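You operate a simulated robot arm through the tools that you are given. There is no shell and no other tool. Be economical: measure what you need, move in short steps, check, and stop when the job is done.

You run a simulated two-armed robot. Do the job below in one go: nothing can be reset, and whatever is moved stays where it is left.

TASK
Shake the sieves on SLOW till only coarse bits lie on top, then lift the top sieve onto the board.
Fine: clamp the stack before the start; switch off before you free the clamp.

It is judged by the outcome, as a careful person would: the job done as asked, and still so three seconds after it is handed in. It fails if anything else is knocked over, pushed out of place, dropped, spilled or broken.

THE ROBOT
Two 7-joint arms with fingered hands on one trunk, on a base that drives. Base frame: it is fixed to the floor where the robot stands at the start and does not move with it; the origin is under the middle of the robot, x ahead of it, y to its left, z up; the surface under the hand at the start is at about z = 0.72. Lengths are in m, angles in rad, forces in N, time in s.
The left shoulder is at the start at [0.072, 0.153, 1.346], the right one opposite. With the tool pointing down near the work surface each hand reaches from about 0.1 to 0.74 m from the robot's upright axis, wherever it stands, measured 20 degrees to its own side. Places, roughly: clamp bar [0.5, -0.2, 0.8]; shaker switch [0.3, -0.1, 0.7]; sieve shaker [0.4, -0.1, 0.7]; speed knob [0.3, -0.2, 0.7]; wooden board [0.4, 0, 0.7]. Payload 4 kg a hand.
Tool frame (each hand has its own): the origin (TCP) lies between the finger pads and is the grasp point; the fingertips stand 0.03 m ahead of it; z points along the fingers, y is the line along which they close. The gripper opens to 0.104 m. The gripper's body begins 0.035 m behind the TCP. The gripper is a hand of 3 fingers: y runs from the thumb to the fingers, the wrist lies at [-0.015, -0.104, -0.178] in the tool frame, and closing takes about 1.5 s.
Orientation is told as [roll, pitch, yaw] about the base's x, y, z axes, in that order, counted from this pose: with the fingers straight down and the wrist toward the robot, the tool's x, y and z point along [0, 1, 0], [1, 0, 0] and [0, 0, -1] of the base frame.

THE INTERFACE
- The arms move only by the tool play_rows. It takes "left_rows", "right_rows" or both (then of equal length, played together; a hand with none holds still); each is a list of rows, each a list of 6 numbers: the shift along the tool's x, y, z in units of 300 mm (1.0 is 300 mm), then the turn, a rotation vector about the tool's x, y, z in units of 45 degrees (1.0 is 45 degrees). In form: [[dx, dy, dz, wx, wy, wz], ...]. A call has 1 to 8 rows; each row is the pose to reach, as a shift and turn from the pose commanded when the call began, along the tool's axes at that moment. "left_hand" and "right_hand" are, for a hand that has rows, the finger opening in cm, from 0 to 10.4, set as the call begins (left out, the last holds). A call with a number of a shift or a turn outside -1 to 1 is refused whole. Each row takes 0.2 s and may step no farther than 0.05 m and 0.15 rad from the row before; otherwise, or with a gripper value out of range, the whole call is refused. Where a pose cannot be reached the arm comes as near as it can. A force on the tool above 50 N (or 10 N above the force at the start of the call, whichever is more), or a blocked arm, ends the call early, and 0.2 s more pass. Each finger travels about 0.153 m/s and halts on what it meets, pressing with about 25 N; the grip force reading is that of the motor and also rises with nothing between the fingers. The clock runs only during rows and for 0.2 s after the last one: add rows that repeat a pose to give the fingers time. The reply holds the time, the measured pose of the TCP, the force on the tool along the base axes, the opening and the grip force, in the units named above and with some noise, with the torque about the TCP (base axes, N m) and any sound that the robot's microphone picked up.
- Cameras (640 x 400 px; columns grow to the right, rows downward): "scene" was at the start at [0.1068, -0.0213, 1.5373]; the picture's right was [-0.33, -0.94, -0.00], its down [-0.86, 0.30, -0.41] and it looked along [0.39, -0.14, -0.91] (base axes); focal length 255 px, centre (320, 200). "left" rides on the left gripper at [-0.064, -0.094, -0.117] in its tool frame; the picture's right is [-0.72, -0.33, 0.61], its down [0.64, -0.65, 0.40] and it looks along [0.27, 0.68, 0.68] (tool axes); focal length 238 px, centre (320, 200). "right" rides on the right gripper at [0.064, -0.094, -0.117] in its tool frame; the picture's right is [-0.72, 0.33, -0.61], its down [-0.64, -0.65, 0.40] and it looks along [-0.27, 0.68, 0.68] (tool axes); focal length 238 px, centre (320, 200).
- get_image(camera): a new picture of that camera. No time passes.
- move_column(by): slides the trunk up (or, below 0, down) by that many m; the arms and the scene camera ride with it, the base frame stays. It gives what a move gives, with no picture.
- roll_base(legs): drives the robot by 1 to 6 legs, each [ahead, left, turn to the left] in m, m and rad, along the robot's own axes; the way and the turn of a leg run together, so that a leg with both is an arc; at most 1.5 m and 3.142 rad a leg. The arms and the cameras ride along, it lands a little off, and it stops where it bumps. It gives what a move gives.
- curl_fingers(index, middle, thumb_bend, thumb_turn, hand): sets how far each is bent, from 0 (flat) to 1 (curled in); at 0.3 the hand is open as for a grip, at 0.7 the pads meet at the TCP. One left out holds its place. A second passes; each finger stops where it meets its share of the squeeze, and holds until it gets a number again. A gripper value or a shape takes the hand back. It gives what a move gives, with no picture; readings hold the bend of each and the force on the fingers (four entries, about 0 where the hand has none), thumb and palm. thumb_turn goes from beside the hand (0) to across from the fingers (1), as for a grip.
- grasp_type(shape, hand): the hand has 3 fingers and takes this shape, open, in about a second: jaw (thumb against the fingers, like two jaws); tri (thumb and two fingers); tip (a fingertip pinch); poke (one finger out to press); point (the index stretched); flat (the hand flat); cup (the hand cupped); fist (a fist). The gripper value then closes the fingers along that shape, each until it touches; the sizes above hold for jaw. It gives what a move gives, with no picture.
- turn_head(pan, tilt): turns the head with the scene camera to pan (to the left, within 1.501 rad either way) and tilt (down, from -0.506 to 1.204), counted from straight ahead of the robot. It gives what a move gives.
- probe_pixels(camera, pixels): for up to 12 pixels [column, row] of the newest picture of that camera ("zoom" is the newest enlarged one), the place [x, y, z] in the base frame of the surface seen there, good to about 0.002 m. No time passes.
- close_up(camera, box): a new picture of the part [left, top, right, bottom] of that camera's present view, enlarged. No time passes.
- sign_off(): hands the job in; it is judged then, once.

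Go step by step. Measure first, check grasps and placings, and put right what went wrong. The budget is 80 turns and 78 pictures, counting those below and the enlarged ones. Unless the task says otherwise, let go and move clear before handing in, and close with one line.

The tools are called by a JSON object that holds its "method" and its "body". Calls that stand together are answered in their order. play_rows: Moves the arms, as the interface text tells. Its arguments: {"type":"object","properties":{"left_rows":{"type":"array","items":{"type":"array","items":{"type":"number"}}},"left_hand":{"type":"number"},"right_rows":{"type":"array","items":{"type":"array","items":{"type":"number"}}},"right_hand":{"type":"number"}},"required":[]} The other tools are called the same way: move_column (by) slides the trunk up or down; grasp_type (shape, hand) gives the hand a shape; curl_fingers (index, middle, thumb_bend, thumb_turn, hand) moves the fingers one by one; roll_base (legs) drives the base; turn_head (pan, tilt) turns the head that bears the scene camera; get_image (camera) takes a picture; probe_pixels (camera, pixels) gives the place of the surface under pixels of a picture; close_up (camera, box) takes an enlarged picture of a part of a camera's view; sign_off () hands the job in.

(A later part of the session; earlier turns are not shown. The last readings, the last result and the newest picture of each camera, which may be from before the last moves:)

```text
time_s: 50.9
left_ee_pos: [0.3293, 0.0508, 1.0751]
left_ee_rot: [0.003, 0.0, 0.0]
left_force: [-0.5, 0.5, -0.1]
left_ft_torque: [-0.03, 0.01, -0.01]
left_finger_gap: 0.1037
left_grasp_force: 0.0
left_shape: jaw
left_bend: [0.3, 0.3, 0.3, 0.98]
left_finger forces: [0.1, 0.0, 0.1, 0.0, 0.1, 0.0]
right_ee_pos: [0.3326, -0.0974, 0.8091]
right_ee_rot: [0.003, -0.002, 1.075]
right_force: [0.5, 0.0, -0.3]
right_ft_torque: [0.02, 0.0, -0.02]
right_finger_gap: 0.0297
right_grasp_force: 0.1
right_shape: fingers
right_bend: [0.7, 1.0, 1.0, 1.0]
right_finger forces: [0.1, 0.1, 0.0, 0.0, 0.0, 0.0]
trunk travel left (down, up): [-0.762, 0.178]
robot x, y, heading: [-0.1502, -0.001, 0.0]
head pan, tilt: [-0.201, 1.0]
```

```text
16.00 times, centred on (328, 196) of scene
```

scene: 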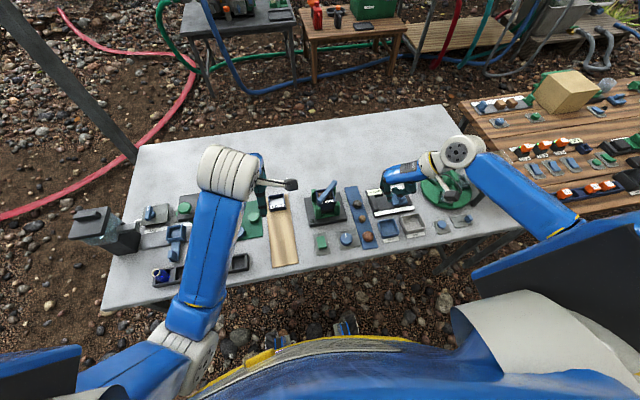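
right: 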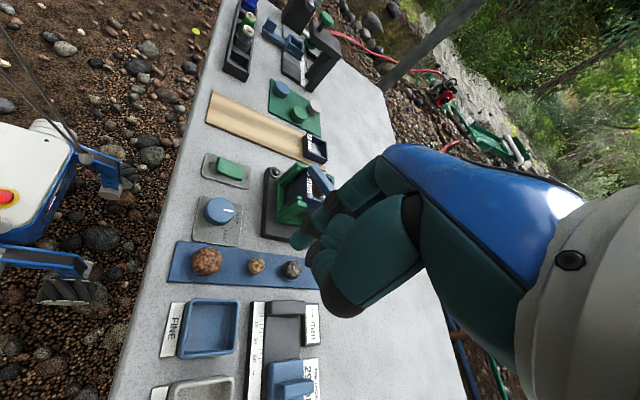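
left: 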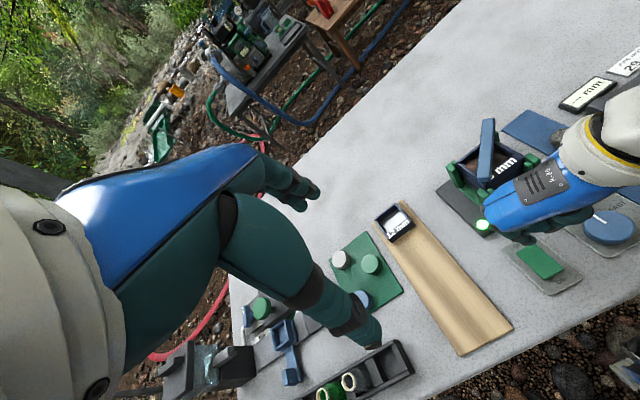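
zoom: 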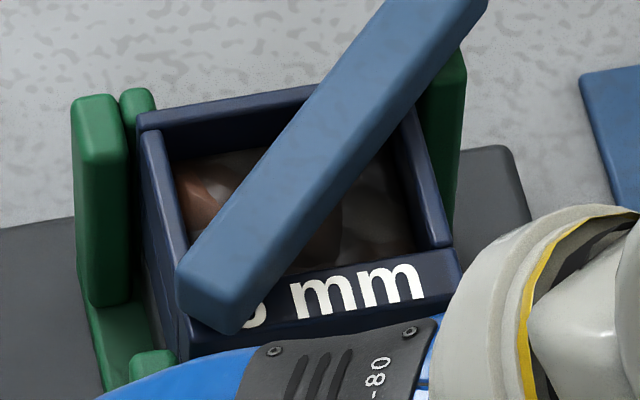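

It still looks slightly lower. I'll run about 7 s more and compare the level.

{"method": "play_rows", "body": {"right_rows": [[0, 0, 0, 0, 0, 0], [0, 0, 0, 0, 0, 0], [0, 0, 0, 0, 0, 0], [0, 0, 0, 0, 0, 0], [0, 0, 0, 0, 0, 0], [0, 0, 0, 0, 0, 0], [0, 0, 0, 0, 0, 0], [0, 0, 0, 0, 0, 0]]}}

{"method": "play_rows", "body": {"right_rows": [[0, 0, 0, 0, 0, 0], [0, 0, 0, 0, 0, 0], [0, 0, 0, 0, 0, 0], [0, 0, 0, 0, 0, 0], [0, 0, 0, 0, 0, 0], [0, 0, 0, 0, 0, 0], [0, 0, 0, 0, 0, 0], [0, 0, 0, 0, 0, 0]]}}

{"method": "play_rows", "body": {"right_rows": [[0, 0, 0, 0, 0, 0], [0, 0, 0, 0, 0, 0], [0, 0, 0, 0, 0, 0], [0, 0, 0, 0, 0, 0], [0, 0, 0, 0, 0, 0], [0, 0, 0, 0, 0, 0], [0, 0, 0, 0, 0, 0], [0, 0, 0, 0, 0, 0]]}}

{"method": "play_rows", "body": {"right_rows": [[0, 0, 0, 0, 0, 0], [0, 0, 0, 0, 0, 0], [0, 0, 0, 0, 0, 0], [0, 0, 0, 0, 0, 0], [0, 0, 0, 0, 0, 0], [0, 0, 0, 0, 0, 0], [0, 0, 0, 0, 0, 0], [0, 0, 0, 0, 0, 0]]}}

{"method": "close_up", "body": {"camera": "scene", "box": [316, 188, 340, 203]}}

{"method": "probe_pixels", "body": {"camera": "zoom", "pixels": [[200, 190], [240, 170], [340, 210], [370, 200], [360, 240], [310, 260], [390, 230]]}}

```text
time_s: 52.7
left_ee_pos: [0.3288, 0.0501, 1.0752]
left_ee_rot: [0.002, 0.0, 0.002]
left_force: [-0.3, -0.7, -0.7]
left_ft_torque: [-0.02, -0.01, -0.01]
left_finger_gap: 0.1036
left_grasp_force: 0.0
left_shape: jaw
left_bend: [0.3, 0.3, 0.3, 0.98]
left_finger forces: [0.0, 0.1, 0.0, 0.0, 0.0, 0.0]
right_ee_pos: [0.3322, -0.0981, 0.8091]
right_ee_rot: [0.004, -0.002, 1.076]
right_force: [0.7, 0.1, -0.5]
right_ft_torque: [-0.03, 0.01, 0.01]
right_finger_gap: 0.0299
right_grasp_force: 0.0
right_shape: fingers
right_bend: [0.7, 1.0, 1.0, 1.0]
right_finger forces: [0.1, 0.1, 0.1, 0.0, 0.0, 0.0]
trunk travel left (down, up): [-0.762, 0.178]
robot x, y, heading: [-0.1488, 0.0017, -0.001]
head pan, tilt: [-0.201, 1.0]
```

```text
time_s: 54.5
left_ee_pos: [0.3287, 0.0504, 1.0755]
left_ee_rot: [0.0, -0.001, 0.0]
left_force: [0.6, -0.4, 0.3]
left_ft_torque: [-0.02, -0.01, -0.02]
left_finger_gap: 0.1037
left_grasp_force: 0.0
left_shape: jaw
left_bend: [0.3, 0.3, 0.3, 0.98]
left_finger forces: [0.0, 0.0, 0.0, 0.0, 0.0, 0.1]
right_ee_pos: [0.3336, -0.0981, 0.8089]
right_ee_rot: [0.005, -0.003, 1.076]
right_force: [0.0, 0.1, 0.3]
right_ft_torque: [-0.05, 0.02, 0.03]
right_finger_gap: 0.0297
right_grasp_force: 0.2
right_shape: fingers
right_bend: [0.7, 1.0, 1.0, 1.0]
right_finger forces: [0.0, 0.1, 0.0, 0.1, 0.1, 0.1]
trunk travel left (down, up): [-0.762, 0.178]
robot x, y, heading: [-0.1457, 0.0001, -0.002]
head pan, tilt: [-0.201, 1.0]
```

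```text
time_s: 56.3
left_ee_pos: [0.3291, 0.0517, 1.0756]
left_ee_rot: [0.001, 0.0, 0.0]
left_force: [0.0, -0.6, 0.2]
left_ft_torque: [0.0, 0.02, 0.0]
left_finger_gap: 0.1039
left_grasp_force: 0.1
left_shape: jaw
left_bend: [0.3, 0.3, 0.3, 0.98]
left_finger forces: [0.0, 0.1, 0.1, 0.0, 0.0, 0.0]
right_ee_pos: [0.3315, -0.0975, 0.8101]
right_ee_rot: [0.004, -0.002, 1.076]
right_force: [0.2, 0.2, 0.7]
right_ft_torque: [-0.02, 0.02, -0.01]
right_finger_gap: 0.03
right_grasp_force: 0.1
right_shape: fingers
right_bend: [0.7, 1.0, 1.0, 1.0]
right_finger forces: [0.1, 0.0, 0.0, 0.0, 0.0, 0.1]
trunk travel left (down, up): [-0.762, 0.178]
robot x, y, heading: [-0.1495, -0.0027, -0.0]
head pan, tilt: [-0.201, 1.0]
```

```text
time_s: 58.1
left_ee_pos: [0.3276, 0.05, 1.0745]
left_ee_rot: [0.002, 0.0, 0.0]
left_force: [0.3, -0.8, 0.1]
left_ft_torque: [0.05, 0.02, 0.02]
left_finger_gap: 0.1036
left_grasp_force: 0.1
left_shape: jaw
left_bend: [0.3, 0.3, 0.3, 0.98]
left_finger forces: [0.1, 0.0, 0.0, 0.0, 0.0, 0.1]
right_ee_pos: [0.3331, -0.0989, 0.809]
right_ee_rot: [0.003, -0.001, 1.076]
right_force: [-0.2, -0.2, 0.2]
right_ft_torque: [0.0, -0.03, -0.02]
right_finger_gap: 0.0299
right_grasp_force: 0.1
right_shape: fingers
right_bend: [0.7, 1.0, 1.0, 1.0]
right_finger forces: [0.0, 0.0, 0.0, 0.0, 0.0, 0.0]
trunk travel left (down, up): [-0.762, 0.178]
robot x, y, heading: [-0.1478, -0.002, -0.002]
head pan, tilt: [-0.201, 1.0]
```

```text
16.00 times, centred on (328, 196) of scene
```

zoom: 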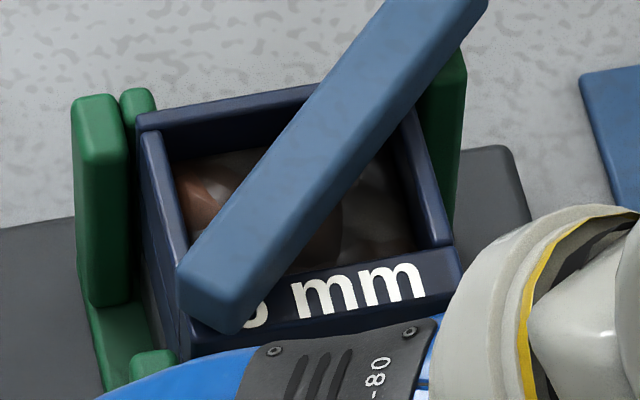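

```text
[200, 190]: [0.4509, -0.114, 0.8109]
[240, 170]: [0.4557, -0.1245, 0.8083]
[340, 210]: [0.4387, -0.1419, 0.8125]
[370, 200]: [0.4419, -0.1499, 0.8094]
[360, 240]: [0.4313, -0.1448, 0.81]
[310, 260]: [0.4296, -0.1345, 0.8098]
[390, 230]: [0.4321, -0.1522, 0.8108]
```

The picture is the same as 7 s ago, so the heap has settled to coarse bits. I'll check the lamp from the left camera before switching off.

{"method": "close_up", "body": {"camera": "left", "box": [420, 110, 620, 290]}}

```text
2.22 times, centred on (520, 200) of left
```

zoom: 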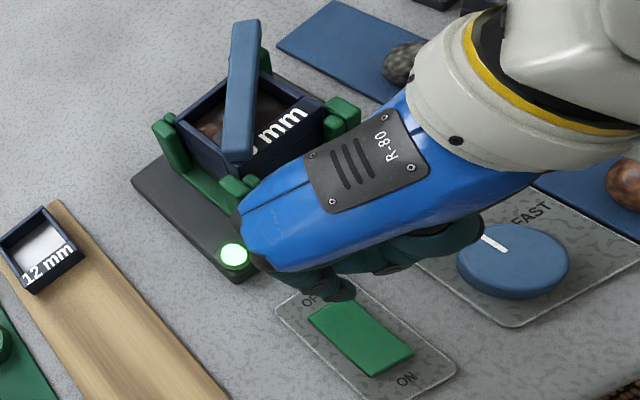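

The lamp is still lit. I'll press the OFF end.

{"method": "play_rows", "body": {"right_rows": [[-0.009, 0.005, 0.06, 0, 0, 0], [-0.009, 0.005, 0.12, 0, 0, 0], [-0.009, 0.005, 0.15, 0, 0, 0], [-0.009, 0.005, 0.175, 0, 0, 0], [-0.009, 0.005, 0.192, 0, 0, 0]]}}

{"method": "close_up", "body": {"camera": "left", "box": [420, 110, 620, 290]}}

```text
time_s: 59.3
left_ee_pos: [0.3246, 0.0565, 1.079]
left_ee_rot: [-0.003, -0.005, 0.0]
left_force: [0.0, -0.5, -0.4]
left_ft_torque: [-0.01, -0.02, -0.03]
left_finger_gap: 0.1039
left_grasp_force: 0.1
left_shape: jaw
left_bend: [0.3, 0.3, 0.3, 0.98]
left_finger forces: [0.1, 0.0, 0.0, 0.1, 0.1, 0.0]
right_ee_pos: [0.3367, -0.0918, 0.76]
right_ee_rot: [-0.007, -0.017, 1.076]
right_force: [4.5, 9.9, 47.0]
right_ft_torque: [0.24, 0.46, -0.11]
right_finger_gap: 0.0268
right_grasp_force: 23.7
right_shape: fingers
right_bend: [0.7, 1.0, 1.0, 1.0]
right_finger forces: [47.0, 0.0, 0.0, 0.0, 0.1, 0.0]
trunk travel left (down, up): [-0.762, 0.178]
robot x, y, heading: [-0.1483, 0.0038, -0.001]
head pan, tilt: [-0.201, 1.0]
```

```text
2.22 times, centred on (520, 200) of left
```

zoom: 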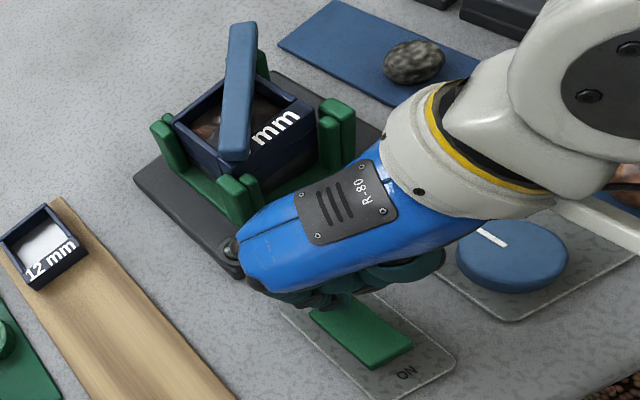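

The lamp is out. I'll lift away and change back to closed jaws for the clamp.

{"method": "play_rows", "body": {"right_rows": [[0, 0, -0.12, 0, 0, 0], [0, 0, -0.26, 0, 0, 0], [0, 0, -0.4, 0, 0, 0], [0, 0, -0.53, 0, 0, 0], [0, 0, -0.65, 0, 0, 0]]}}

{"method": "grasp_type", "body": {"shape": "jaw", "hand": "right"}}

{"method": "play_rows", "body": {"right_rows": [[0, 0, 0, 0, 0, 0], [0, 0, 0, 0, 0, 0], [0, 0, 0, 0, 0, 0], [0, 0, 0, 0, 0, 0], [0, 0, 0, 0, 0, 0], [0, 0, 0, 0, 0, 0]], "right_hand": 0}}

{"method": "close_up", "body": {"camera": "left", "box": [420, 110, 620, 290]}}

```text
time_s: 60.5
left_ee_pos: [0.3288, 0.0491, 1.0756]
left_ee_rot: [0.0, -0.002, 0.001]
left_force: [-1.0, -0.8, 0.1]
left_ft_torque: [0.0, -0.04, 0.0]
left_finger_gap: 0.1038
left_grasp_force: 0.1
left_shape: jaw
left_bend: [0.3, 0.3, 0.3, 0.98]
left_finger forces: [0.0, 0.0, 0.1, 0.1, 0.0, 0.0]
right_ee_pos: [0.3342, -0.1011, 0.9447]
right_ee_rot: [0.003, -0.003, 1.073]
right_force: [0.7, -0.7, -0.6]
right_ft_torque: [0.01, 0.01, -0.02]
right_finger_gap: 0.0296
right_grasp_force: 0.1
right_shape: fingers
right_bend: [0.7, 1.0, 1.0, 1.0]
right_finger forces: [0.0, 0.0, 0.0, 0.1, 0.1, 0.0]
trunk travel left (down, up): [-0.762, 0.178]
robot x, y, heading: [-0.1506, -0.0016, 0.002]
head pan, tilt: [-0.201, 1.0]
```

```text
time_s: 61.4
left_ee_pos: [0.3289, 0.0496, 1.0751]
left_ee_rot: [0.002, 0.001, -0.001]
left_force: [-0.2, -0.7, 0.4]
left_ft_torque: [0.0, 0.0, 0.02]
left_finger_gap: 0.1039
left_grasp_force: 0.0
left_shape: jaw
left_bend: [0.3, 0.3, 0.3, 0.98]
left_finger forces: [0.0, 0.0, 0.0, 0.0, 0.0, 0.0]
right_ee_pos: [0.3354, -0.1001, 0.9441]
right_ee_rot: [0.003, -0.004, 1.075]
right_force: [-0.4, 1.5, -0.1]
right_ft_torque: [0.04, -0.01, -0.02]
right_finger_gap: 0.1041
right_grasp_force: 0.0
right_shape: jaw
right_bend: [0.3, 0.3, 0.3, 0.98]
right_finger forces: [0.0, 0.1, 0.1, 0.1, 0.1, 0.1]
trunk travel left (down, up): [-0.762, 0.178]
robot x, y, heading: [-0.1462, -0.003, 0.001]
head pan, tilt: [-0.201, 1.0]
```

```text
time_s: 62.8
left_ee_pos: [0.3285, 0.0489, 1.0754]
left_ee_rot: [0.003, -0.001, 0.0]
left_force: [-0.2, -0.2, -0.7]
left_ft_torque: [0.0, -0.01, -0.03]
left_finger_gap: 0.1039
left_grasp_force: 0.0
left_shape: jaw
left_bend: [0.3, 0.3, 0.3, 0.98]
left_finger forces: [0.1, 0.0, 0.0, 0.0, 0.0, 0.0]
right_ee_pos: [0.3355, -0.1003, 0.945]
right_ee_rot: [0.003, -0.002, 1.075]
right_force: [1.0, -0.8, -0.2]
right_ft_torque: [0.01, 0.0, -0.04]
right_finger_gap: 0.0
right_grasp_force: 25.0
right_shape: jaw
right_bend: [0.7, 0.7, 0.46, 1.0]
right_finger forces: [0.0, 0.1, 0.0, 0.0, 0.1, 0.1]
trunk travel left (down, up): [-0.762, 0.178]
robot x, y, heading: [-0.1512, 0.0001, -0.001]
head pan, tilt: [-0.201, 1.0]
```

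```text
2.22 times, centred on (520, 200) of left
```

zoom: 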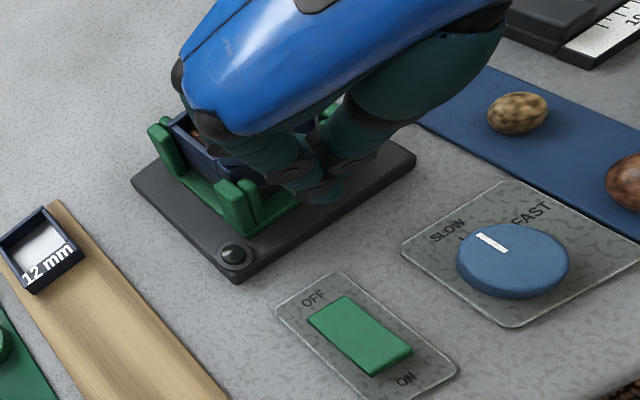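

The switch is off. Now I'll go to the far-left side of the bar, lower the fingers and start swinging it back open.

{"method": "play_rows", "body": {"right_rows": [[-0.1, 0.073, 0, 0, 0, 0], [-0.2, 0.146, 0, 0, 0, 0], [-0.298, 0.219, 0, 0, 0, 0], [-0.298, 0.219, 0.145, 0, 0, 0], [-0.298, 0.219, 0.283, 0, 0, 0], [-0.286, 0.175, 0.283, 0, 0, 0], [-0.255, 0.114, 0.283, 0, 0, 0], [-0.241, 0.047, 0.283, 0, 0, 0]]}}

{"method": "close_up", "body": {"camera": "left", "box": [420, 90, 580, 210]}}

```text
time_s: 64.6
left_ee_pos: [0.3276, 0.049, 1.0763]
left_ee_rot: [0.001, -0.001, 0.0]
left_force: [0.6, 0.1, 0.3]
left_ft_torque: [-0.01, -0.01, 0.01]
left_finger_gap: 0.1035
left_grasp_force: 0.0
left_shape: jaw
left_bend: [0.3, 0.3, 0.3, 0.98]
left_finger forces: [0.0, 0.0, 0.1, 0.0, 0.0, 0.0]
right_ee_pos: [0.4026, -0.1223, 0.86]
right_ee_rot: [0.003, -0.003, 1.075]
right_force: [1.0, -0.7, 0.2]
right_ft_torque: [0.01, 0.0, -0.01]
right_finger_gap: 0.0001
right_grasp_force: 25.6
right_shape: jaw
right_bend: [0.7, 0.7, 0.46, 1.0]
right_finger forces: [0.1, 0.0, 0.0, 0.0, 0.1, 0.0]
trunk travel left (down, up): [-0.762, 0.178]
robot x, y, heading: [-0.1502, 0.0017, -0.003]
head pan, tilt: [-0.201, 1.0]
```

```text
3.33 times, centred on (500, 150) of left
```

zoom: 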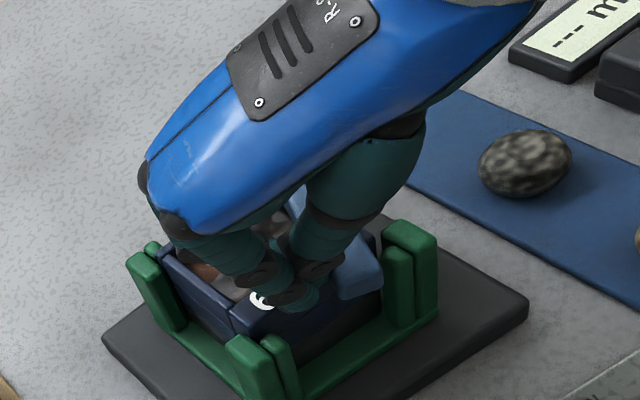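

The bar is moving. I'll sweep it all the way back to its first position.

{"method": "play_rows", "body": {"right_rows": [[-0.004, -0.068, 0, 0, 0, 0], [-0.025, -0.133, 0, 0, 0, 0], [-0.063, -0.191, 0, 0, 0, 0], [-0.114, -0.236, 0, 0, 0, 0], [-0.175, -0.267, 0, 0, 0, 0], [-0.242, -0.281, 0, 0, 0, 0], [-0.305, -0.277, 0, 0, 0, 0]]}}

{"method": "close_up", "body": {"camera": "left", "box": [420, 70, 620, 210]}}

```text
time_s: 66.2
left_ee_pos: [0.3296, 0.0508, 1.0758]
left_ee_rot: [0.003, -0.001, -0.001]
left_force: [-0.5, -0.2, 0.3]
left_ft_torque: [0.0, -0.04, 0.01]
left_finger_gap: 0.1036
left_grasp_force: 0.1
left_shape: jaw
left_bend: [0.3, 0.3, 0.3, 0.98]
left_finger forces: [0.0, 0.0, 0.0, 0.0, 0.0, 0.1]
right_ee_pos: [0.4459, -0.2382, 0.8591]
right_ee_rot: [0.002, -0.001, 1.072]
right_force: [1.0, -0.2, -0.1]
right_ft_torque: [0.01, -0.01, 0.0]
right_finger_gap: 0.0
right_grasp_force: 24.8
right_shape: jaw
right_bend: [0.7, 0.7, 0.46, 1.0]
right_finger forces: [0.1, 0.0, 0.1, 0.0, 0.0, 0.0]
trunk travel left (down, up): [-0.762, 0.178]
robot x, y, heading: [-0.1495, -0.0023, -0.003]
head pan, tilt: [-0.201, 1.0]
```

```text
2.86 times, centred on (520, 140) of left
```

zoom: 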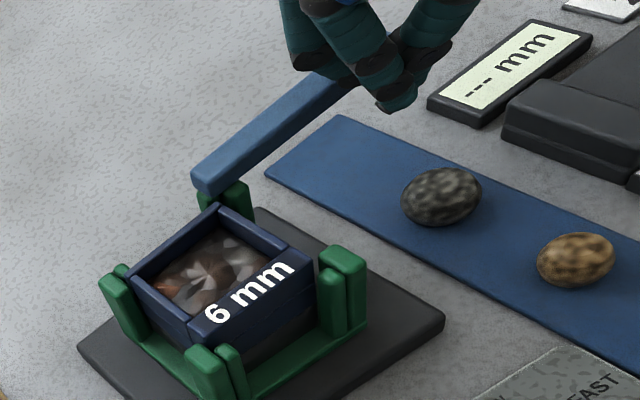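

The clamp is open again at (270,140) in the zoom. I'll raise the hand clear and measure the top sieve and posts closely.

{"method": "play_rows", "body": {"right_rows": [[0.0, -0.06, -0.1, 0, 0, 0], [0.05, -0.15, -0.2, 0, 0, 0], [0.1, -0.25, -0.25, 0, 0, 0], [0.1, -0.35, -0.25, 0, 0, 0], [0.1, -0.45, -0.25, 0, 0, 0]], "right_hand": 8.5}}

{"method": "close_up", "body": {"camera": "scene", "box": [304, 182, 348, 215]}}

```text
time_s: 67.4
left_ee_pos: [0.3284, 0.0495, 1.076]
left_ee_rot: [0.002, -0.001, 0.001]
left_force: [-0.2, -0.2, 0.4]
left_ft_torque: [0.0, 0.0, -0.01]
left_finger_gap: 0.1038
left_grasp_force: 0.0
left_shape: jaw
left_bend: [0.3, 0.3, 0.3, 0.98]
left_finger forces: [0.0, 0.0, 0.0, 0.0, 0.0, 0.0]
right_ee_pos: [0.3543, -0.3445, 0.9344]
right_ee_rot: [0.004, -0.004, 1.074]
right_force: [-0.2, -0.8, 0.0]
right_ft_torque: [-0.01, -0.01, 0.02]
right_finger_gap: 0.085
right_grasp_force: 0.0
right_shape: jaw
right_bend: [0.27, 0.34, 0.48, 0.99]
right_finger forces: [0.0, 0.0, 0.1, 0.0, 0.0, 0.0]
trunk travel left (down, up): [-0.762, 0.178]
robot x, y, heading: [-0.1516, -0.0005, 0.001]
head pan, tilt: [-0.201, 1.0]
```

```text
12.12 times, centred on (326, 198) of scene
```

zoom: 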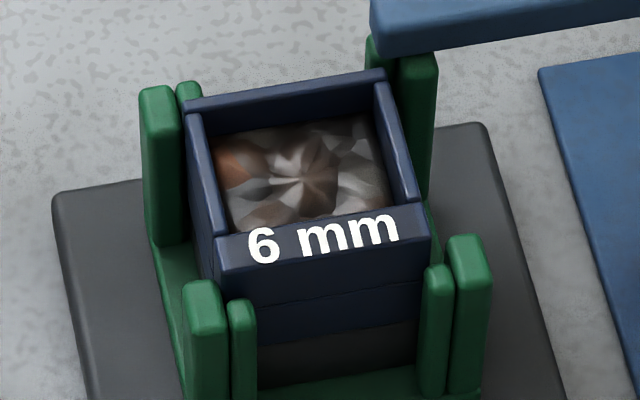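

{"method": "probe_pixels", "body": {"camera": "zoom", "pixels": [[228, 262], [225, 300], [320, 298], [322, 330], [425, 275], [428, 240], [250, 310], [430, 280], [320, 345], [240, 345], [188, 95], [400, 90]]}}

{"method": "close_up", "body": {"camera": "left", "box": [435, 130, 555, 220]}}

```text
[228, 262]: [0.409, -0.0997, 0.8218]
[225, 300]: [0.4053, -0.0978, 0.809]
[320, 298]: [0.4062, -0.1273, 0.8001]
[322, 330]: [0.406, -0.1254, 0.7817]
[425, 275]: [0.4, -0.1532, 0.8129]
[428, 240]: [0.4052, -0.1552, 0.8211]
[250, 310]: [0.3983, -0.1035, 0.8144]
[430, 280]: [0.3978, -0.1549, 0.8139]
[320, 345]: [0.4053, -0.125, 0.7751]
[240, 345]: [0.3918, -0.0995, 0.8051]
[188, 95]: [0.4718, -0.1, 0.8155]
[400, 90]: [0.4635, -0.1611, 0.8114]
```

```text
4.44 times, centred on (495, 175) of left
```

zoom: 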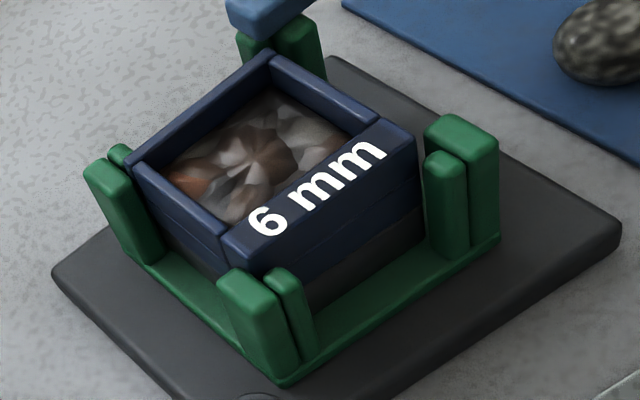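

The top sieve is about 0.022 m high (seam z≈0.801), x 0.406–0.466, y −0.157 to −0.100. I'll measure the post gaps to see where the fingers fit.

{"method": "probe_pixels", "body": {"camera": "zoom", "pixels": [[222, 281], [250, 271], [272, 280], [248, 297], [88, 164], [120, 158], [130, 172], [268, 278], [300, 275], [432, 165], [433, 130], [310, 25]]}}

```text
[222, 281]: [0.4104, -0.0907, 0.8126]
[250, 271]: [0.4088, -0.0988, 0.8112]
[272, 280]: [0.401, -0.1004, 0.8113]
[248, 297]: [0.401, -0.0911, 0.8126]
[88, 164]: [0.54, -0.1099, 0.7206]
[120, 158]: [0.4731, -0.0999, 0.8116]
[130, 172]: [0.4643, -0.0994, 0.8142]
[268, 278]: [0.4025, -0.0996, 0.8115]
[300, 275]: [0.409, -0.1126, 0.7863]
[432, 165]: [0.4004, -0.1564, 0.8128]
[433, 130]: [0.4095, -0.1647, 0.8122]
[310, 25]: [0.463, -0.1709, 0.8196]
```

The left gap between the big posts runs x 0.411–0.463 (0.052 m), so two fingers fit when gripping along y. I'll turn the right hand to yaw≈1.53 and bring it above the sieve.

{"method": "play_rows", "body": {"right_rows": [[0.017, 0.127, 0, 0, 0, -0.12], [0.034, 0.255, 0, 0, 0, -0.24], [0.05, 0.382, 0, 0, 0, -0.36], [0.067, 0.51, 0, 0, 0, -0.48], [0.084, 0.637, 0.02, 0, 0, -0.582], [0.1, 0.764, 0.05, 0, 0, -0.582], [0.1, 0.764, 0.05, 0, 0, -0.582]], "right_hand": 8.5}}

{"method": "close_up", "body": {"camera": "left", "box": [400, 80, 600, 220]}}

{"method": "get_image", "body": {"camera": "scene"}}

{"method": "probe_pixels", "body": {"camera": "scene", "pixels": [[272, 230], [287, 230], [280, 230], [275, 250], [294, 250], [284, 260], [283, 205], [255, 220], [262, 205]]}}

```text
time_s: 69.0
left_ee_pos: [0.329, 0.0511, 1.0762]
left_ee_rot: [0.001, -0.001, 0.0]
left_force: [-0.4, 0.2, -0.6]
left_ft_torque: [0.05, -0.01, -0.01]
left_finger_gap: 0.1037
left_grasp_force: 0.0
left_shape: jaw
left_bend: [0.3, 0.3, 0.3, 0.98]
left_finger forces: [0.1, 0.1, 0.0, 0.0, 0.0, 0.0]
right_ee_pos: [0.4382, -0.1264, 0.9196]
right_ee_rot: [-0.002, -0.002, 1.531]
right_force: [0.3, 0.1, 0.0]
right_ft_torque: [-0.02, 0.0, 0.02]
right_finger_gap: 0.0851
right_grasp_force: 0.0
right_shape: jaw
right_bend: [0.27, 0.34, 0.48, 0.99]
right_finger forces: [0.0, 0.0, 0.1, 0.1, 0.0, 0.1]
trunk travel left (down, up): [-0.762, 0.178]
robot x, y, heading: [-0.1516, 0.0008, -0.0]
head pan, tilt: [-0.201, 1.0]
```

```text
2.86 times, centred on (500, 150) of left
```

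zoom: 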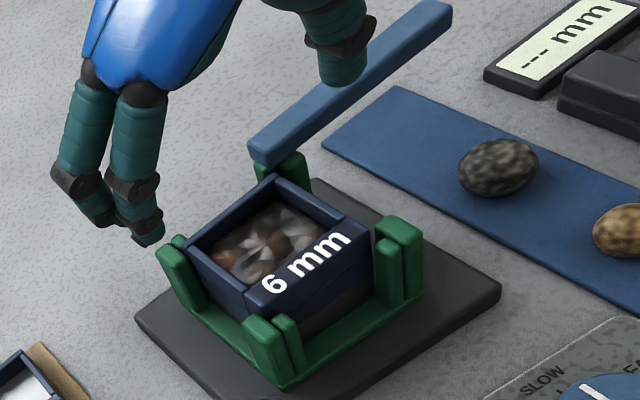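

```text
14 pictures are left
```

scene: 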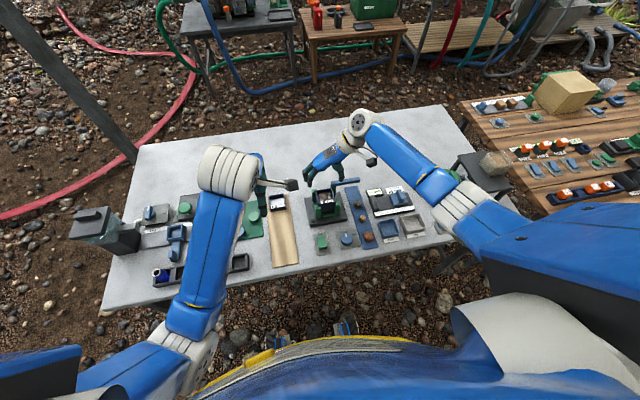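

```text
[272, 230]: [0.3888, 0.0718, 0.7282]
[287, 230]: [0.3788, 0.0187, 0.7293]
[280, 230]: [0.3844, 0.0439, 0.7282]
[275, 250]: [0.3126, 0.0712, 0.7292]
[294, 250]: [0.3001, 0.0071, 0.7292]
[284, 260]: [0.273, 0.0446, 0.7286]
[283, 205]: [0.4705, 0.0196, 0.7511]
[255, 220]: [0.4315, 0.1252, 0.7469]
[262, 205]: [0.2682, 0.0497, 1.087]
```

The board's centre line is at y≈0.040 and z≈0.729, with free space around x≈0.36. I'll lower the fingers to just above post height and check alignment.

{"method": "play_rows", "body": {"right_rows": [[0.004, -0.007, 0.08, 0, 0, 0], [0.004, -0.007, 0.16, 0, 0, 0], [0.004, -0.007, 0.22, 0, 0, 0], [0.004, -0.007, 0.22, 0, 0, 0]]}}

{"method": "close_up", "body": {"camera": "left", "box": [430, 110, 550, 200]}}

```text
time_s: 70.0
left_ee_pos: [0.3285, 0.0507, 1.0753]
left_ee_rot: [-0.001, 0.002, 0.0]
left_force: [-0.6, 0.1, 0.3]
left_ft_torque: [0.01, -0.03, 0.03]
left_finger_gap: 0.1037
left_grasp_force: 0.1
left_shape: jaw
left_bend: [0.3, 0.3, 0.3, 0.98]
left_finger forces: [0.0, 0.1, 0.0, 0.1, 0.1, 0.0]
right_ee_pos: [0.4384, -0.1291, 0.8546]
right_ee_rot: [0.002, -0.004, 1.529]
right_force: [0.6, -0.7, 0.6]
right_ft_torque: [0.01, -0.01, -0.02]
right_finger_gap: 0.0851
right_grasp_force: 0.2
right_shape: jaw
right_bend: [0.27, 0.34, 0.48, 0.99]
right_finger forces: [0.0, 0.0, 0.0, 0.0, 0.0, 0.0]
trunk travel left (down, up): [-0.762, 0.178]
robot x, y, heading: [-0.1484, 0.0027, 0.003]
head pan, tilt: [-0.201, 1.0]
```

```text
4.44 times, centred on (490, 155) of left
```

zoom: 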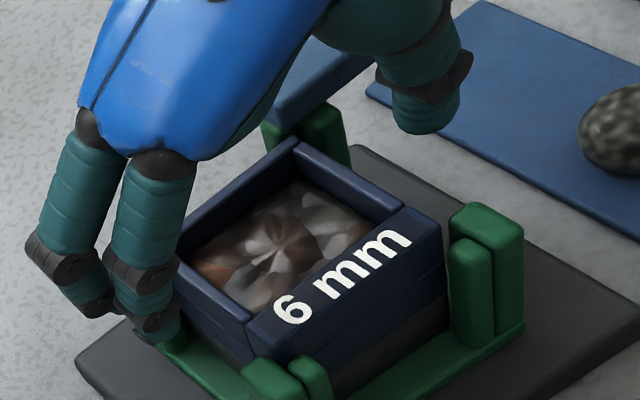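

I'll check the fingertip places against the back-left post.

{"method": "probe_pixels", "body": {"camera": "zoom", "pixels": [[95, 308], [105, 298], [80, 300], [160, 335], [178, 325], [145, 330], [425, 130], [425, 115], [150, 250]]}}

```text
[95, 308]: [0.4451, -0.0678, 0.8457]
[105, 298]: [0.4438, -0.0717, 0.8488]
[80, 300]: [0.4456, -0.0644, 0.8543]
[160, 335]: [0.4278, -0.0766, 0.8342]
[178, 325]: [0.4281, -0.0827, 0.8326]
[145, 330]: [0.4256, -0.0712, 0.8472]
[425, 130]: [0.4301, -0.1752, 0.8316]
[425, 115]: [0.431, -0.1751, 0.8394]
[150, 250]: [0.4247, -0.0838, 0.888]
```

The finger pair is centred at x≈0.443, and the gap centre is at 0.437. I'll shift 6 mm toward the robot, lower to TCP z≈0.832, and close gently.

{"method": "play_rows", "body": {"right_rows": [[0.02, 0, 0.0, 0, 0, 0], [0.02, 0, 0.04, 0, 0, 0], [0.02, 0, 0.075, 0, 0, 0], [0.02, 0, 0.075, 0, 0, 0]]}}

{"method": "play_rows", "body": {"right_rows": [[0, 0, 0, 0, 0, 0], [0, 0, 0, 0, 0, 0], [0, 0, 0, 0, 0, 0], [0, 0, 0, 0, 0, 0]], "right_hand": 4.8}}

{"method": "close_up", "body": {"camera": "left", "box": [430, 110, 550, 200]}}

```text
time_s: 71.0
left_ee_pos: [0.3295, 0.0513, 1.0752]
left_ee_rot: [0.002, 0.0, -0.001]
left_force: [0.1, -0.1, -0.2]
left_ft_torque: [-0.03, -0.02, 0.01]
left_finger_gap: 0.1036
left_grasp_force: 0.1
left_shape: jaw
left_bend: [0.3, 0.3, 0.3, 0.98]
left_finger forces: [0.0, 0.0, 0.1, 0.1, 0.1, 0.0]
right_ee_pos: [0.4312, -0.1309, 0.8309]
right_ee_rot: [0.002, -0.005, 1.531]
right_force: [-0.7, -0.3, -0.4]
right_ft_torque: [0.02, 0.01, 0.0]
right_finger_gap: 0.0851
right_grasp_force: 0.0
right_shape: jaw
right_bend: [0.27, 0.34, 0.48, 0.99]
right_finger forces: [0.1, 0.0, 0.0, 0.1, 0.0, 0.0]
trunk travel left (down, up): [-0.762, 0.178]
robot x, y, heading: [-0.1525, -0.0003, -0.007]
head pan, tilt: [-0.201, 1.0]
```

```text
time_s: 72.0
left_ee_pos: [0.3303, 0.0513, 1.0748]
left_ee_rot: [0.0, 0.002, 0.0]
left_force: [0.8, 0.6, -0.3]
left_ft_torque: [0.0, -0.01, 0.01]
left_finger_gap: 0.1036
left_grasp_force: 0.2
left_shape: jaw
left_bend: [0.3, 0.3, 0.3, 0.98]
left_finger forces: [0.0, 0.0, 0.1, 0.1, 0.1, 0.0]
right_ee_pos: [0.4305, -0.1289, 0.8324]
right_ee_rot: [0.003, -0.003, 1.531]
right_force: [-1.0, 0.0, -1.4]
right_ft_torque: [0.01, -0.03, -0.03]
right_finger_gap: 0.0543
right_grasp_force: 25.3
right_shape: jaw
right_bend: [0.74, 0.44, 0.68, 1.0]
right_finger forces: [14.7, 7.9, 0.0, 0.0, 22.6, 0.0]
trunk travel left (down, up): [-0.762, 0.178]
robot x, y, heading: [-0.1468, 0.0009, 0.001]
head pan, tilt: [-0.201, 1.0]
```

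```text
4.44 times, centred on (490, 155) of left
```

zoom: 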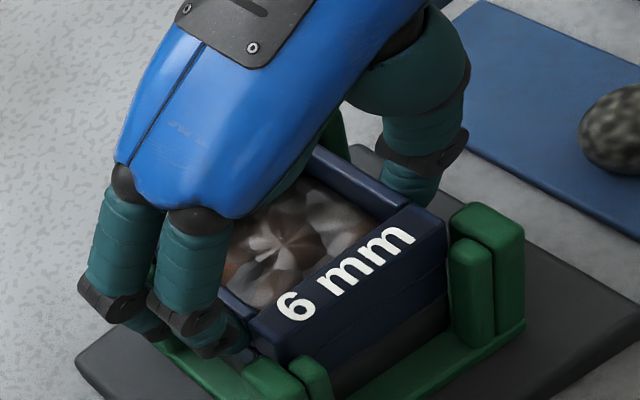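

The sieve is held (gap 0.054 m, 15+8 N against the thumb's 23 N). I'll lift slowly by 15 mm and check that only the top sieve comes up.

{"method": "play_rows", "body": {"right_rows": [[0, 0, -0.015, 0, 0, 0], [0, 0, -0.03, 0, 0, 0], [0, 0, -0.045, 0, 0, 0], [0, 0, -0.06, 0, 0, 0], [0, 0, -0.06, 0, 0, 0]]}}

{"method": "close_up", "body": {"camera": "left", "box": [430, 110, 550, 200]}}

```text
time_s: 73.2
left_ee_pos: [0.3293, 0.0502, 1.0751]
left_ee_rot: [0.001, 0.0, 0.001]
left_force: [-1.0, -0.4, 0.5]
left_ft_torque: [0.0, 0.01, -0.02]
left_finger_gap: 0.1037
left_grasp_force: 0.1
left_shape: jaw
left_bend: [0.3, 0.3, 0.3, 0.98]
left_finger forces: [0.0, 0.0, 0.1, 0.0, 0.0, 0.0]
right_ee_pos: [0.4314, -0.1286, 0.8497]
right_ee_rot: [0.004, -0.003, 1.53]
right_force: [-0.9, -0.9, -6.1]
right_ft_torque: [0.15, 0.22, -0.01]
right_finger_gap: 0.0537
right_grasp_force: 25.1
right_shape: jaw
right_bend: [0.74, 0.44, 0.68, 1.0]
right_finger forces: [16.1, 7.3, 0.0, 0.1, 22.9, 0.1]
trunk travel left (down, up): [-0.762, 0.178]
robot x, y, heading: [-0.1499, 0.0005, 0.001]
head pan, tilt: [-0.201, 1.0]
```

```text
4.44 times, centred on (490, 155) of left
```

zoom: 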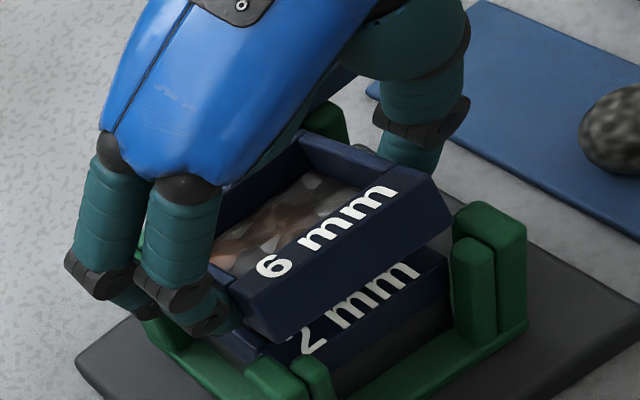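

Only the 6 mm sieve comes up, with a "2 mm" sieve below. I'll check its tilt.

{"method": "probe_pixels", "body": {"camera": "zoom", "pixels": [[245, 285], [400, 178], [430, 190], [305, 140], [360, 160], [245, 310], [280, 340], [325, 145]]}}

```text
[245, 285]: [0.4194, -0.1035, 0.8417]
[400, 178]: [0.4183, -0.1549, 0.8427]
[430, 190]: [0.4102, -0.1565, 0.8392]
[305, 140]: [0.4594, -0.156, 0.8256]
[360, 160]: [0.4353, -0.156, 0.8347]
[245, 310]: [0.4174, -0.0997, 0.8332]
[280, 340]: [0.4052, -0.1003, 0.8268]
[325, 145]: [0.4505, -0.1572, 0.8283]
```

The back sags about 20° because I gripped ahead of the mass centre. I'll set it back down, open, shift 6 mm farther back and grip again.

{"method": "play_rows", "body": {"right_rows": [[0, 0, 0.015, 0, 0, 0], [0, 0, 0.03, 0, 0, 0], [0, 0, 0.045, 0, 0, 0], [0, 0, 0.06, 0, 0, 0], [0, 0, 0.06, 0, 0, 0]]}}

{"method": "play_rows", "body": {"right_rows": [[0, 0, 0, 0, 0, 0], [0, 0, 0, 0, 0, 0], [0, 0, 0, 0, 0, 0]], "right_hand": 8.0}}

{"method": "close_up", "body": {"camera": "left", "box": [430, 110, 550, 200]}}

{"method": "probe_pixels", "body": {"camera": "zoom", "pixels": [[410, 205], [435, 220], [340, 180], [300, 148], [255, 320], [430, 165], [425, 195], [270, 350]]}}

```text
time_s: 74.4
left_ee_pos: [0.328, 0.0512, 1.0768]
left_ee_rot: [0.0, -0.002, 0.0]
left_force: [-1.2, 0.3, -0.9]
left_ft_torque: [0.01, -0.02, 0.02]
left_finger_gap: 0.1039
left_grasp_force: 0.0
left_shape: jaw
left_bend: [0.3, 0.3, 0.3, 0.98]
left_finger forces: [0.1, 0.1, 0.0, 0.0, 0.0, 0.1]
right_ee_pos: [0.4321, -0.1276, 0.8324]
right_ee_rot: [0.001, -0.003, 1.533]
right_force: [-1.5, -0.4, 4.9]
right_ft_torque: [0.05, -0.11, 0.0]
right_finger_gap: 0.0542
right_grasp_force: 24.8
right_shape: jaw
right_bend: [0.74, 0.43, 0.68, 1.0]
right_finger forces: [14.8, 10.0, 0.1, 0.0, 25.0, 0.1]
trunk travel left (down, up): [-0.762, 0.178]
robot x, y, heading: [-0.1512, 0.0011, 0.001]
head pan, tilt: [-0.201, 1.0]
```

```text
time_s: 75.2
left_ee_pos: [0.3288, 0.0501, 1.0755]
left_ee_rot: [-0.001, -0.002, 0.001]
left_force: [-0.1, 0.0, -1.2]
left_ft_torque: [0.01, -0.02, -0.05]
left_finger_gap: 0.1041
left_grasp_force: 0.0
left_shape: jaw
left_bend: [0.3, 0.3, 0.3, 0.98]
left_finger forces: [0.0, 0.0, 0.1, 0.0, 0.0, 0.0]
right_ee_pos: [0.431, -0.128, 0.8314]
right_ee_rot: [0.001, -0.004, 1.532]
right_force: [-0.1, 0.7, 0.3]
right_ft_torque: [0.0, -0.01, -0.03]
right_finger_gap: 0.0796
right_grasp_force: 0.1
right_shape: jaw
right_bend: [0.27, 0.35, 0.53, 0.99]
right_finger forces: [0.0, 0.0, 0.1, 0.0, 0.1, 0.0]
trunk travel left (down, up): [-0.762, 0.178]
robot x, y, heading: [-0.1525, -0.0007, 0.003]
head pan, tilt: [-0.201, 1.0]
```

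```text
4.44 times, centred on (490, 155) of left
```

zoom: 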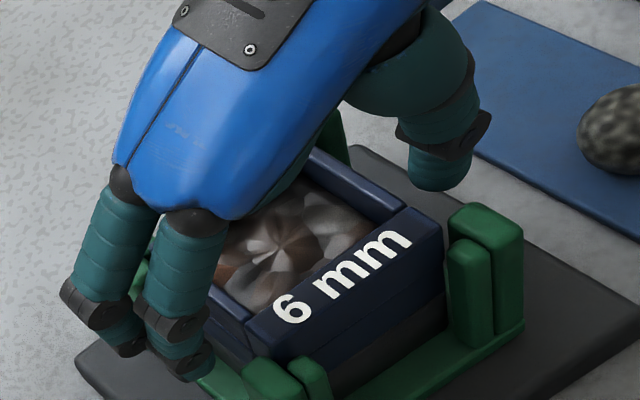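

```text
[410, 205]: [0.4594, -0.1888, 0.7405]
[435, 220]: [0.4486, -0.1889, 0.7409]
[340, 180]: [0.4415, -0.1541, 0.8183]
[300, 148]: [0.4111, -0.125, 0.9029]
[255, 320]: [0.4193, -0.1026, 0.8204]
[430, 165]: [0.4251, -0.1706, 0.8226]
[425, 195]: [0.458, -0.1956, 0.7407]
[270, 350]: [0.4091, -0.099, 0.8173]
```

The torque shows the load at the back-right corner, and the back rim stopped at z≈0.826. That is the underside of the clamp bar, so the bar still overlaps the sieve corner. I'll raise the hand clear and look.

{"method": "play_rows", "body": {"right_rows": [[0, 0, -0.1, 0, 0, 0], [0, 0, -0.22, 0, 0, 0], [0, 0, -0.34, 0, 0, 0], [0.06, -0.1, -0.4, 0, 0, 0], [0.12, -0.24, -0.4, 0, 0, 0], [0.16, -0.38, -0.4, 0, 0, 0], [0.2, -0.52, -0.4, 0, 0, 0]]}}

{"method": "close_up", "body": {"camera": "scene", "box": [312, 175, 362, 210]}}

```text
time_s: 76.8
left_ee_pos: [0.3285, 0.0492, 1.0756]
left_ee_rot: [0.001, -0.002, 0.001]
left_force: [0.0, 0.1, 0.5]
left_ft_torque: [0.02, 0.01, -0.02]
left_finger_gap: 0.1038
left_grasp_force: 0.0
left_shape: jaw
left_bend: [0.3, 0.3, 0.3, 0.98]
left_finger forces: [0.1, 0.1, 0.0, 0.0, 0.0, 0.0]
right_ee_pos: [0.3636, -0.2827, 0.9495]
right_ee_rot: [0.001, -0.007, 1.534]
right_force: [0.4, 0.3, 0.2]
right_ft_torque: [-0.03, -0.02, -0.03]
right_finger_gap: 0.0796
right_grasp_force: 0.1
right_shape: jaw
right_bend: [0.27, 0.35, 0.53, 0.99]
right_finger forces: [0.0, 0.1, 0.1, 0.0, 0.0, 0.1]
trunk travel left (down, up): [-0.762, 0.178]
robot x, y, heading: [-0.1512, -0.0026, 0.004]
head pan, tilt: [-0.201, 1.0]
```

```text
11.43 times, centred on (337, 192) of scene
```

zoom: 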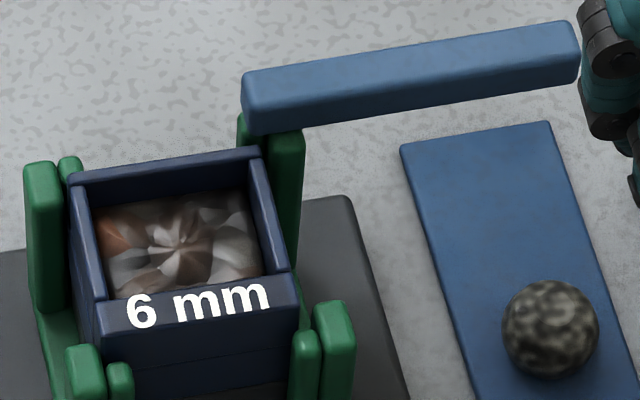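

{"method": "probe_pixels", "body": {"camera": "zoom", "pixels": [[250, 85], [248, 110], [250, 128], [560, 30], [570, 50], [258, 152], [75, 180], [90, 175], [290, 275], [110, 310], [255, 158], [290, 140]]}}

```text
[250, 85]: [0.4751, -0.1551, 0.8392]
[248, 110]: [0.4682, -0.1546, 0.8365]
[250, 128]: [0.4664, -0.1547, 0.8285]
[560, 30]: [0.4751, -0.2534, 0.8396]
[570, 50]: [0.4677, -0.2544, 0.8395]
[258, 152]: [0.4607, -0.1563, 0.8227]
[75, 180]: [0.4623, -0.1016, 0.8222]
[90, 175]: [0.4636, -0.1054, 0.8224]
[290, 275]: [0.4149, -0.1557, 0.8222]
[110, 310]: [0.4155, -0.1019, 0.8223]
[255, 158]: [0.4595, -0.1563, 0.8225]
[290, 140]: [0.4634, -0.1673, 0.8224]
```

The bar is back in its place but only 1–2 mm behind the sieve corner, so a slight tilt made it catch. I'll grip closer to the centre (x≈0.4365) and pull the sieve 2.5 mm toward me before lifting. First I'll go above it and come down.

{"method": "play_rows", "body": {"right_rows": [[-0.056, 0.13, 0.0, 0, 0, 0], [-0.112, 0.26, 0.0, 0, 0, 0], [-0.168, 0.39, 0.05, 0, 0, 0], [-0.224, 0.523, 0.098, 0, 0, 0], [-0.224, 0.523, 0.2, 0, 0, 0], [-0.224, 0.523, 0.3, 0, 0, 0], [-0.224, 0.523, 0.36, 0, 0, 0], [-0.224, 0.523, 0.39, 0, 0, 0]], "right_hand": 8.0}}

```text
time_s: 78.6
left_ee_pos: [0.328, 0.051, 1.0753]
left_ee_rot: [0.0, 0.001, -0.001]
left_force: [0.1, 0.1, -0.2]
left_ft_torque: [-0.02, -0.02, 0.0]
left_finger_gap: 0.1036
left_grasp_force: 0.1
left_shape: jaw
left_bend: [0.3, 0.3, 0.3, 0.98]
left_finger forces: [0.1, 0.0, 0.1, 0.1, 0.0, 0.0]
right_ee_pos: [0.4393, -0.1277, 0.834]
right_ee_rot: [0.0, -0.003, 1.532]
right_force: [-0.6, -0.3, -0.4]
right_ft_torque: [0.0, -0.01, 0.01]
right_finger_gap: 0.0799
right_grasp_force: 0.0
right_shape: jaw
right_bend: [0.27, 0.35, 0.53, 0.99]
right_finger forces: [0.0, 0.1, 0.0, 0.1, 0.0, 0.0]
trunk travel left (down, up): [-0.762, 0.178]
robot x, y, heading: [-0.15, -0.0046, 0.004]
head pan, tilt: [-0.201, 1.0]
```

At x=0.439 it's 2 mm too far, so I'll nudge back and close.

{"method": "play_rows", "body": {"right_rows": [[0.007, 0, 0.005, 0, 0, 0], [0.007, 0, 0.005, 0, 0, 0]]}}

{"method": "play_rows", "body": {"right_rows": [[0, 0, 0, 0, 0, 0], [0, 0, 0, 0, 0, 0], [0, 0, 0, 0, 0, 0], [0, 0, 0, 0, 0, 0]], "right_hand": 4.6}}

{"method": "play_rows", "body": {"right_rows": [[0.004, 0, 0, 0, 0, 0], [0.009, 0, 0, 0, 0, 0], [0.009, 0, -0.012, 0, 0, 0], [0.009, 0, -0.024, 0, 0, 0], [0.009, 0, -0.036, 0, 0, 0], [0.009, 0, -0.036, 0, 0, 0]]}}

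{"method": "close_up", "body": {"camera": "left", "box": [430, 110, 550, 200]}}

```text
time_s: 79.2
left_ee_pos: [0.3284, 0.0498, 1.075]
left_ee_rot: [0.0, -0.001, 0.002]
left_force: [-0.1, -0.1, -0.3]
left_ft_torque: [-0.02, 0.02, -0.02]
left_finger_gap: 0.1035
left_grasp_force: 0.0
left_shape: jaw
left_bend: [0.3, 0.3, 0.3, 0.98]
left_finger forces: [0.0, 0.0, 0.0, 0.0, 0.0, 0.0]
right_ee_pos: [0.4372, -0.1269, 0.8315]
right_ee_rot: [0.002, -0.004, 1.531]
right_force: [0.4, -0.3, -0.1]
right_ft_torque: [-0.03, -0.02, 0.0]
right_finger_gap: 0.0799
right_grasp_force: 0.0
right_shape: jaw
right_bend: [0.27, 0.35, 0.53, 0.99]
right_finger forces: [0.0, 0.1, 0.0, 0.1, 0.0, 0.0]
trunk travel left (down, up): [-0.762, 0.178]
robot x, y, heading: [-0.1464, 0.0029, 0.003]
head pan, tilt: [-0.201, 1.0]
```

```text
time_s: 80.2
left_ee_pos: [0.3294, 0.0505, 1.0746]
left_ee_rot: [-0.001, 0.0, 0.0]
left_force: [-0.6, -1.3, -0.2]
left_ft_torque: [0.0, -0.02, -0.01]
left_finger_gap: 0.104
left_grasp_force: 0.1
left_shape: jaw
left_bend: [0.3, 0.3, 0.3, 0.98]
left_finger forces: [0.0, 0.1, 0.0, 0.0, 0.1, 0.1]
right_ee_pos: [0.4365, -0.1279, 0.8326]
right_ee_rot: [0.001, -0.004, 1.53]
right_force: [0.5, 0.5, -0.6]
right_ft_torque: [0.0, 0.02, 0.01]
right_finger_gap: 0.0538
right_grasp_force: 25.1
right_shape: jaw
right_bend: [0.74, 0.44, 0.68, 1.0]
right_finger forces: [14.5, 8.1, 0.0, 0.0, 22.7, 0.0]
trunk travel left (down, up): [-0.762, 0.178]
robot x, y, heading: [-0.1487, -0.0009, -0.001]
head pan, tilt: [-0.201, 1.0]
```

```text
time_s: 81.6
left_ee_pos: [0.3292, 0.0505, 1.0753]
left_ee_rot: [0.001, 0.0, 0.001]
left_force: [-0.5, 0.5, 0.4]
left_ft_torque: [0.03, 0.0, 0.0]
left_finger_gap: 0.1038
left_grasp_force: 0.0
left_shape: jaw
left_bend: [0.3, 0.3, 0.3, 0.98]
left_finger forces: [0.1, 0.0, 0.0, 0.0, 0.0, 0.0]
right_ee_pos: [0.4337, -0.1285, 0.8441]
right_ee_rot: [0.0, -0.004, 1.531]
right_force: [0.1, -0.2, 0.2]
right_ft_torque: [0.0, 0.01, 0.0]
right_finger_gap: 0.054
right_grasp_force: 24.7
right_shape: jaw
right_bend: [0.74, 0.44, 0.68, 1.0]
right_finger forces: [14.6, 8.8, 0.0, 0.1, 23.2, 0.0]
trunk travel left (down, up): [-0.762, 0.178]
robot x, y, heading: [-0.1499, 0.0008, 0.002]
head pan, tilt: [-0.201, 1.0]
```

```text
4.44 times, centred on (490, 155) of left
```

zoom: 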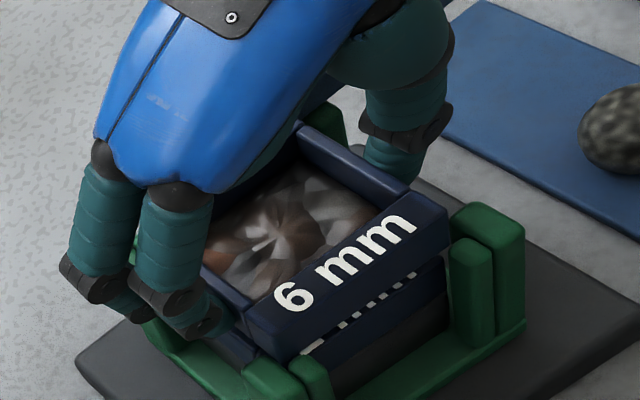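

The sieve now rises level with no side forces. I'll verify its rim heights.

{"method": "probe_pixels", "body": {"camera": "zoom", "pixels": [[250, 313], [415, 205], [440, 215], [340, 160], [310, 140], [390, 190]]}}

{"method": "play_rows", "body": {"right_rows": [[0, 0, -0.03, 0, 0, 0], [0, 0, -0.07, 0, 0, 0], [0, 0, -0.12, 0, 0, 0], [0, 0, -0.18, 0, 0, 0], [0, 0, -0.24, 0, 0, 0], [0, 0, -0.24, 0, 0, 0]]}}

{"method": "close_up", "body": {"camera": "left", "box": [390, 80, 590, 230]}}

```text
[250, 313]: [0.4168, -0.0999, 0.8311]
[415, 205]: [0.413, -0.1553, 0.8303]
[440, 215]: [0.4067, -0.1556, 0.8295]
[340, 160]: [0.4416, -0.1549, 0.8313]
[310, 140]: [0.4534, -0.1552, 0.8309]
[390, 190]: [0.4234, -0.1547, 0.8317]
```

```text
time_s: 83.0
left_ee_pos: [0.3291, 0.0512, 1.0748]
left_ee_rot: [0.0, 0.0, 0.001]
left_force: [0.0, -0.8, 0.1]
left_ft_torque: [0.0, 0.0, 0.0]
left_finger_gap: 0.1037
left_grasp_force: 0.1
left_shape: jaw
left_bend: [0.3, 0.3, 0.3, 0.98]
left_finger forces: [0.1, 0.0, 0.0, 0.0, 0.1, 0.0]
right_ee_pos: [0.4332, -0.1282, 0.9149]
right_ee_rot: [0.002, -0.003, 1.53]
right_force: [1.0, 0.0, -1.1]
right_ft_torque: [0.01, 0.02, 0.0]
right_finger_gap: 0.054
right_grasp_force: 24.9
right_shape: jaw
right_bend: [0.74, 0.44, 0.68, 1.0]
right_finger forces: [14.6, 8.8, 0.1, 0.0, 23.2, 0.0]
trunk travel left (down, up): [-0.762, 0.178]
robot x, y, heading: [-0.149, -0.0039, 0.001]
head pan, tilt: [-0.201, 1.0]
```

```text
2.67 times, centred on (490, 155) of left
```

zoom: 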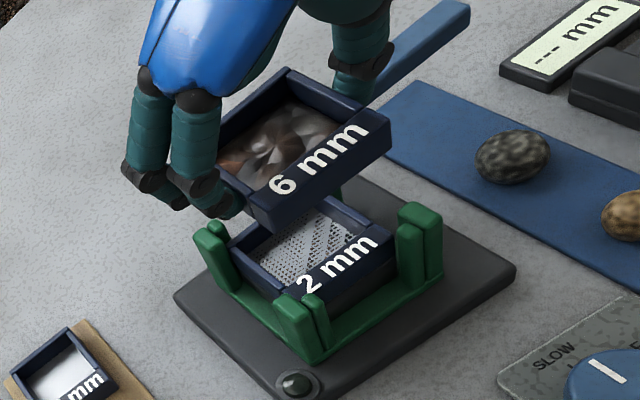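

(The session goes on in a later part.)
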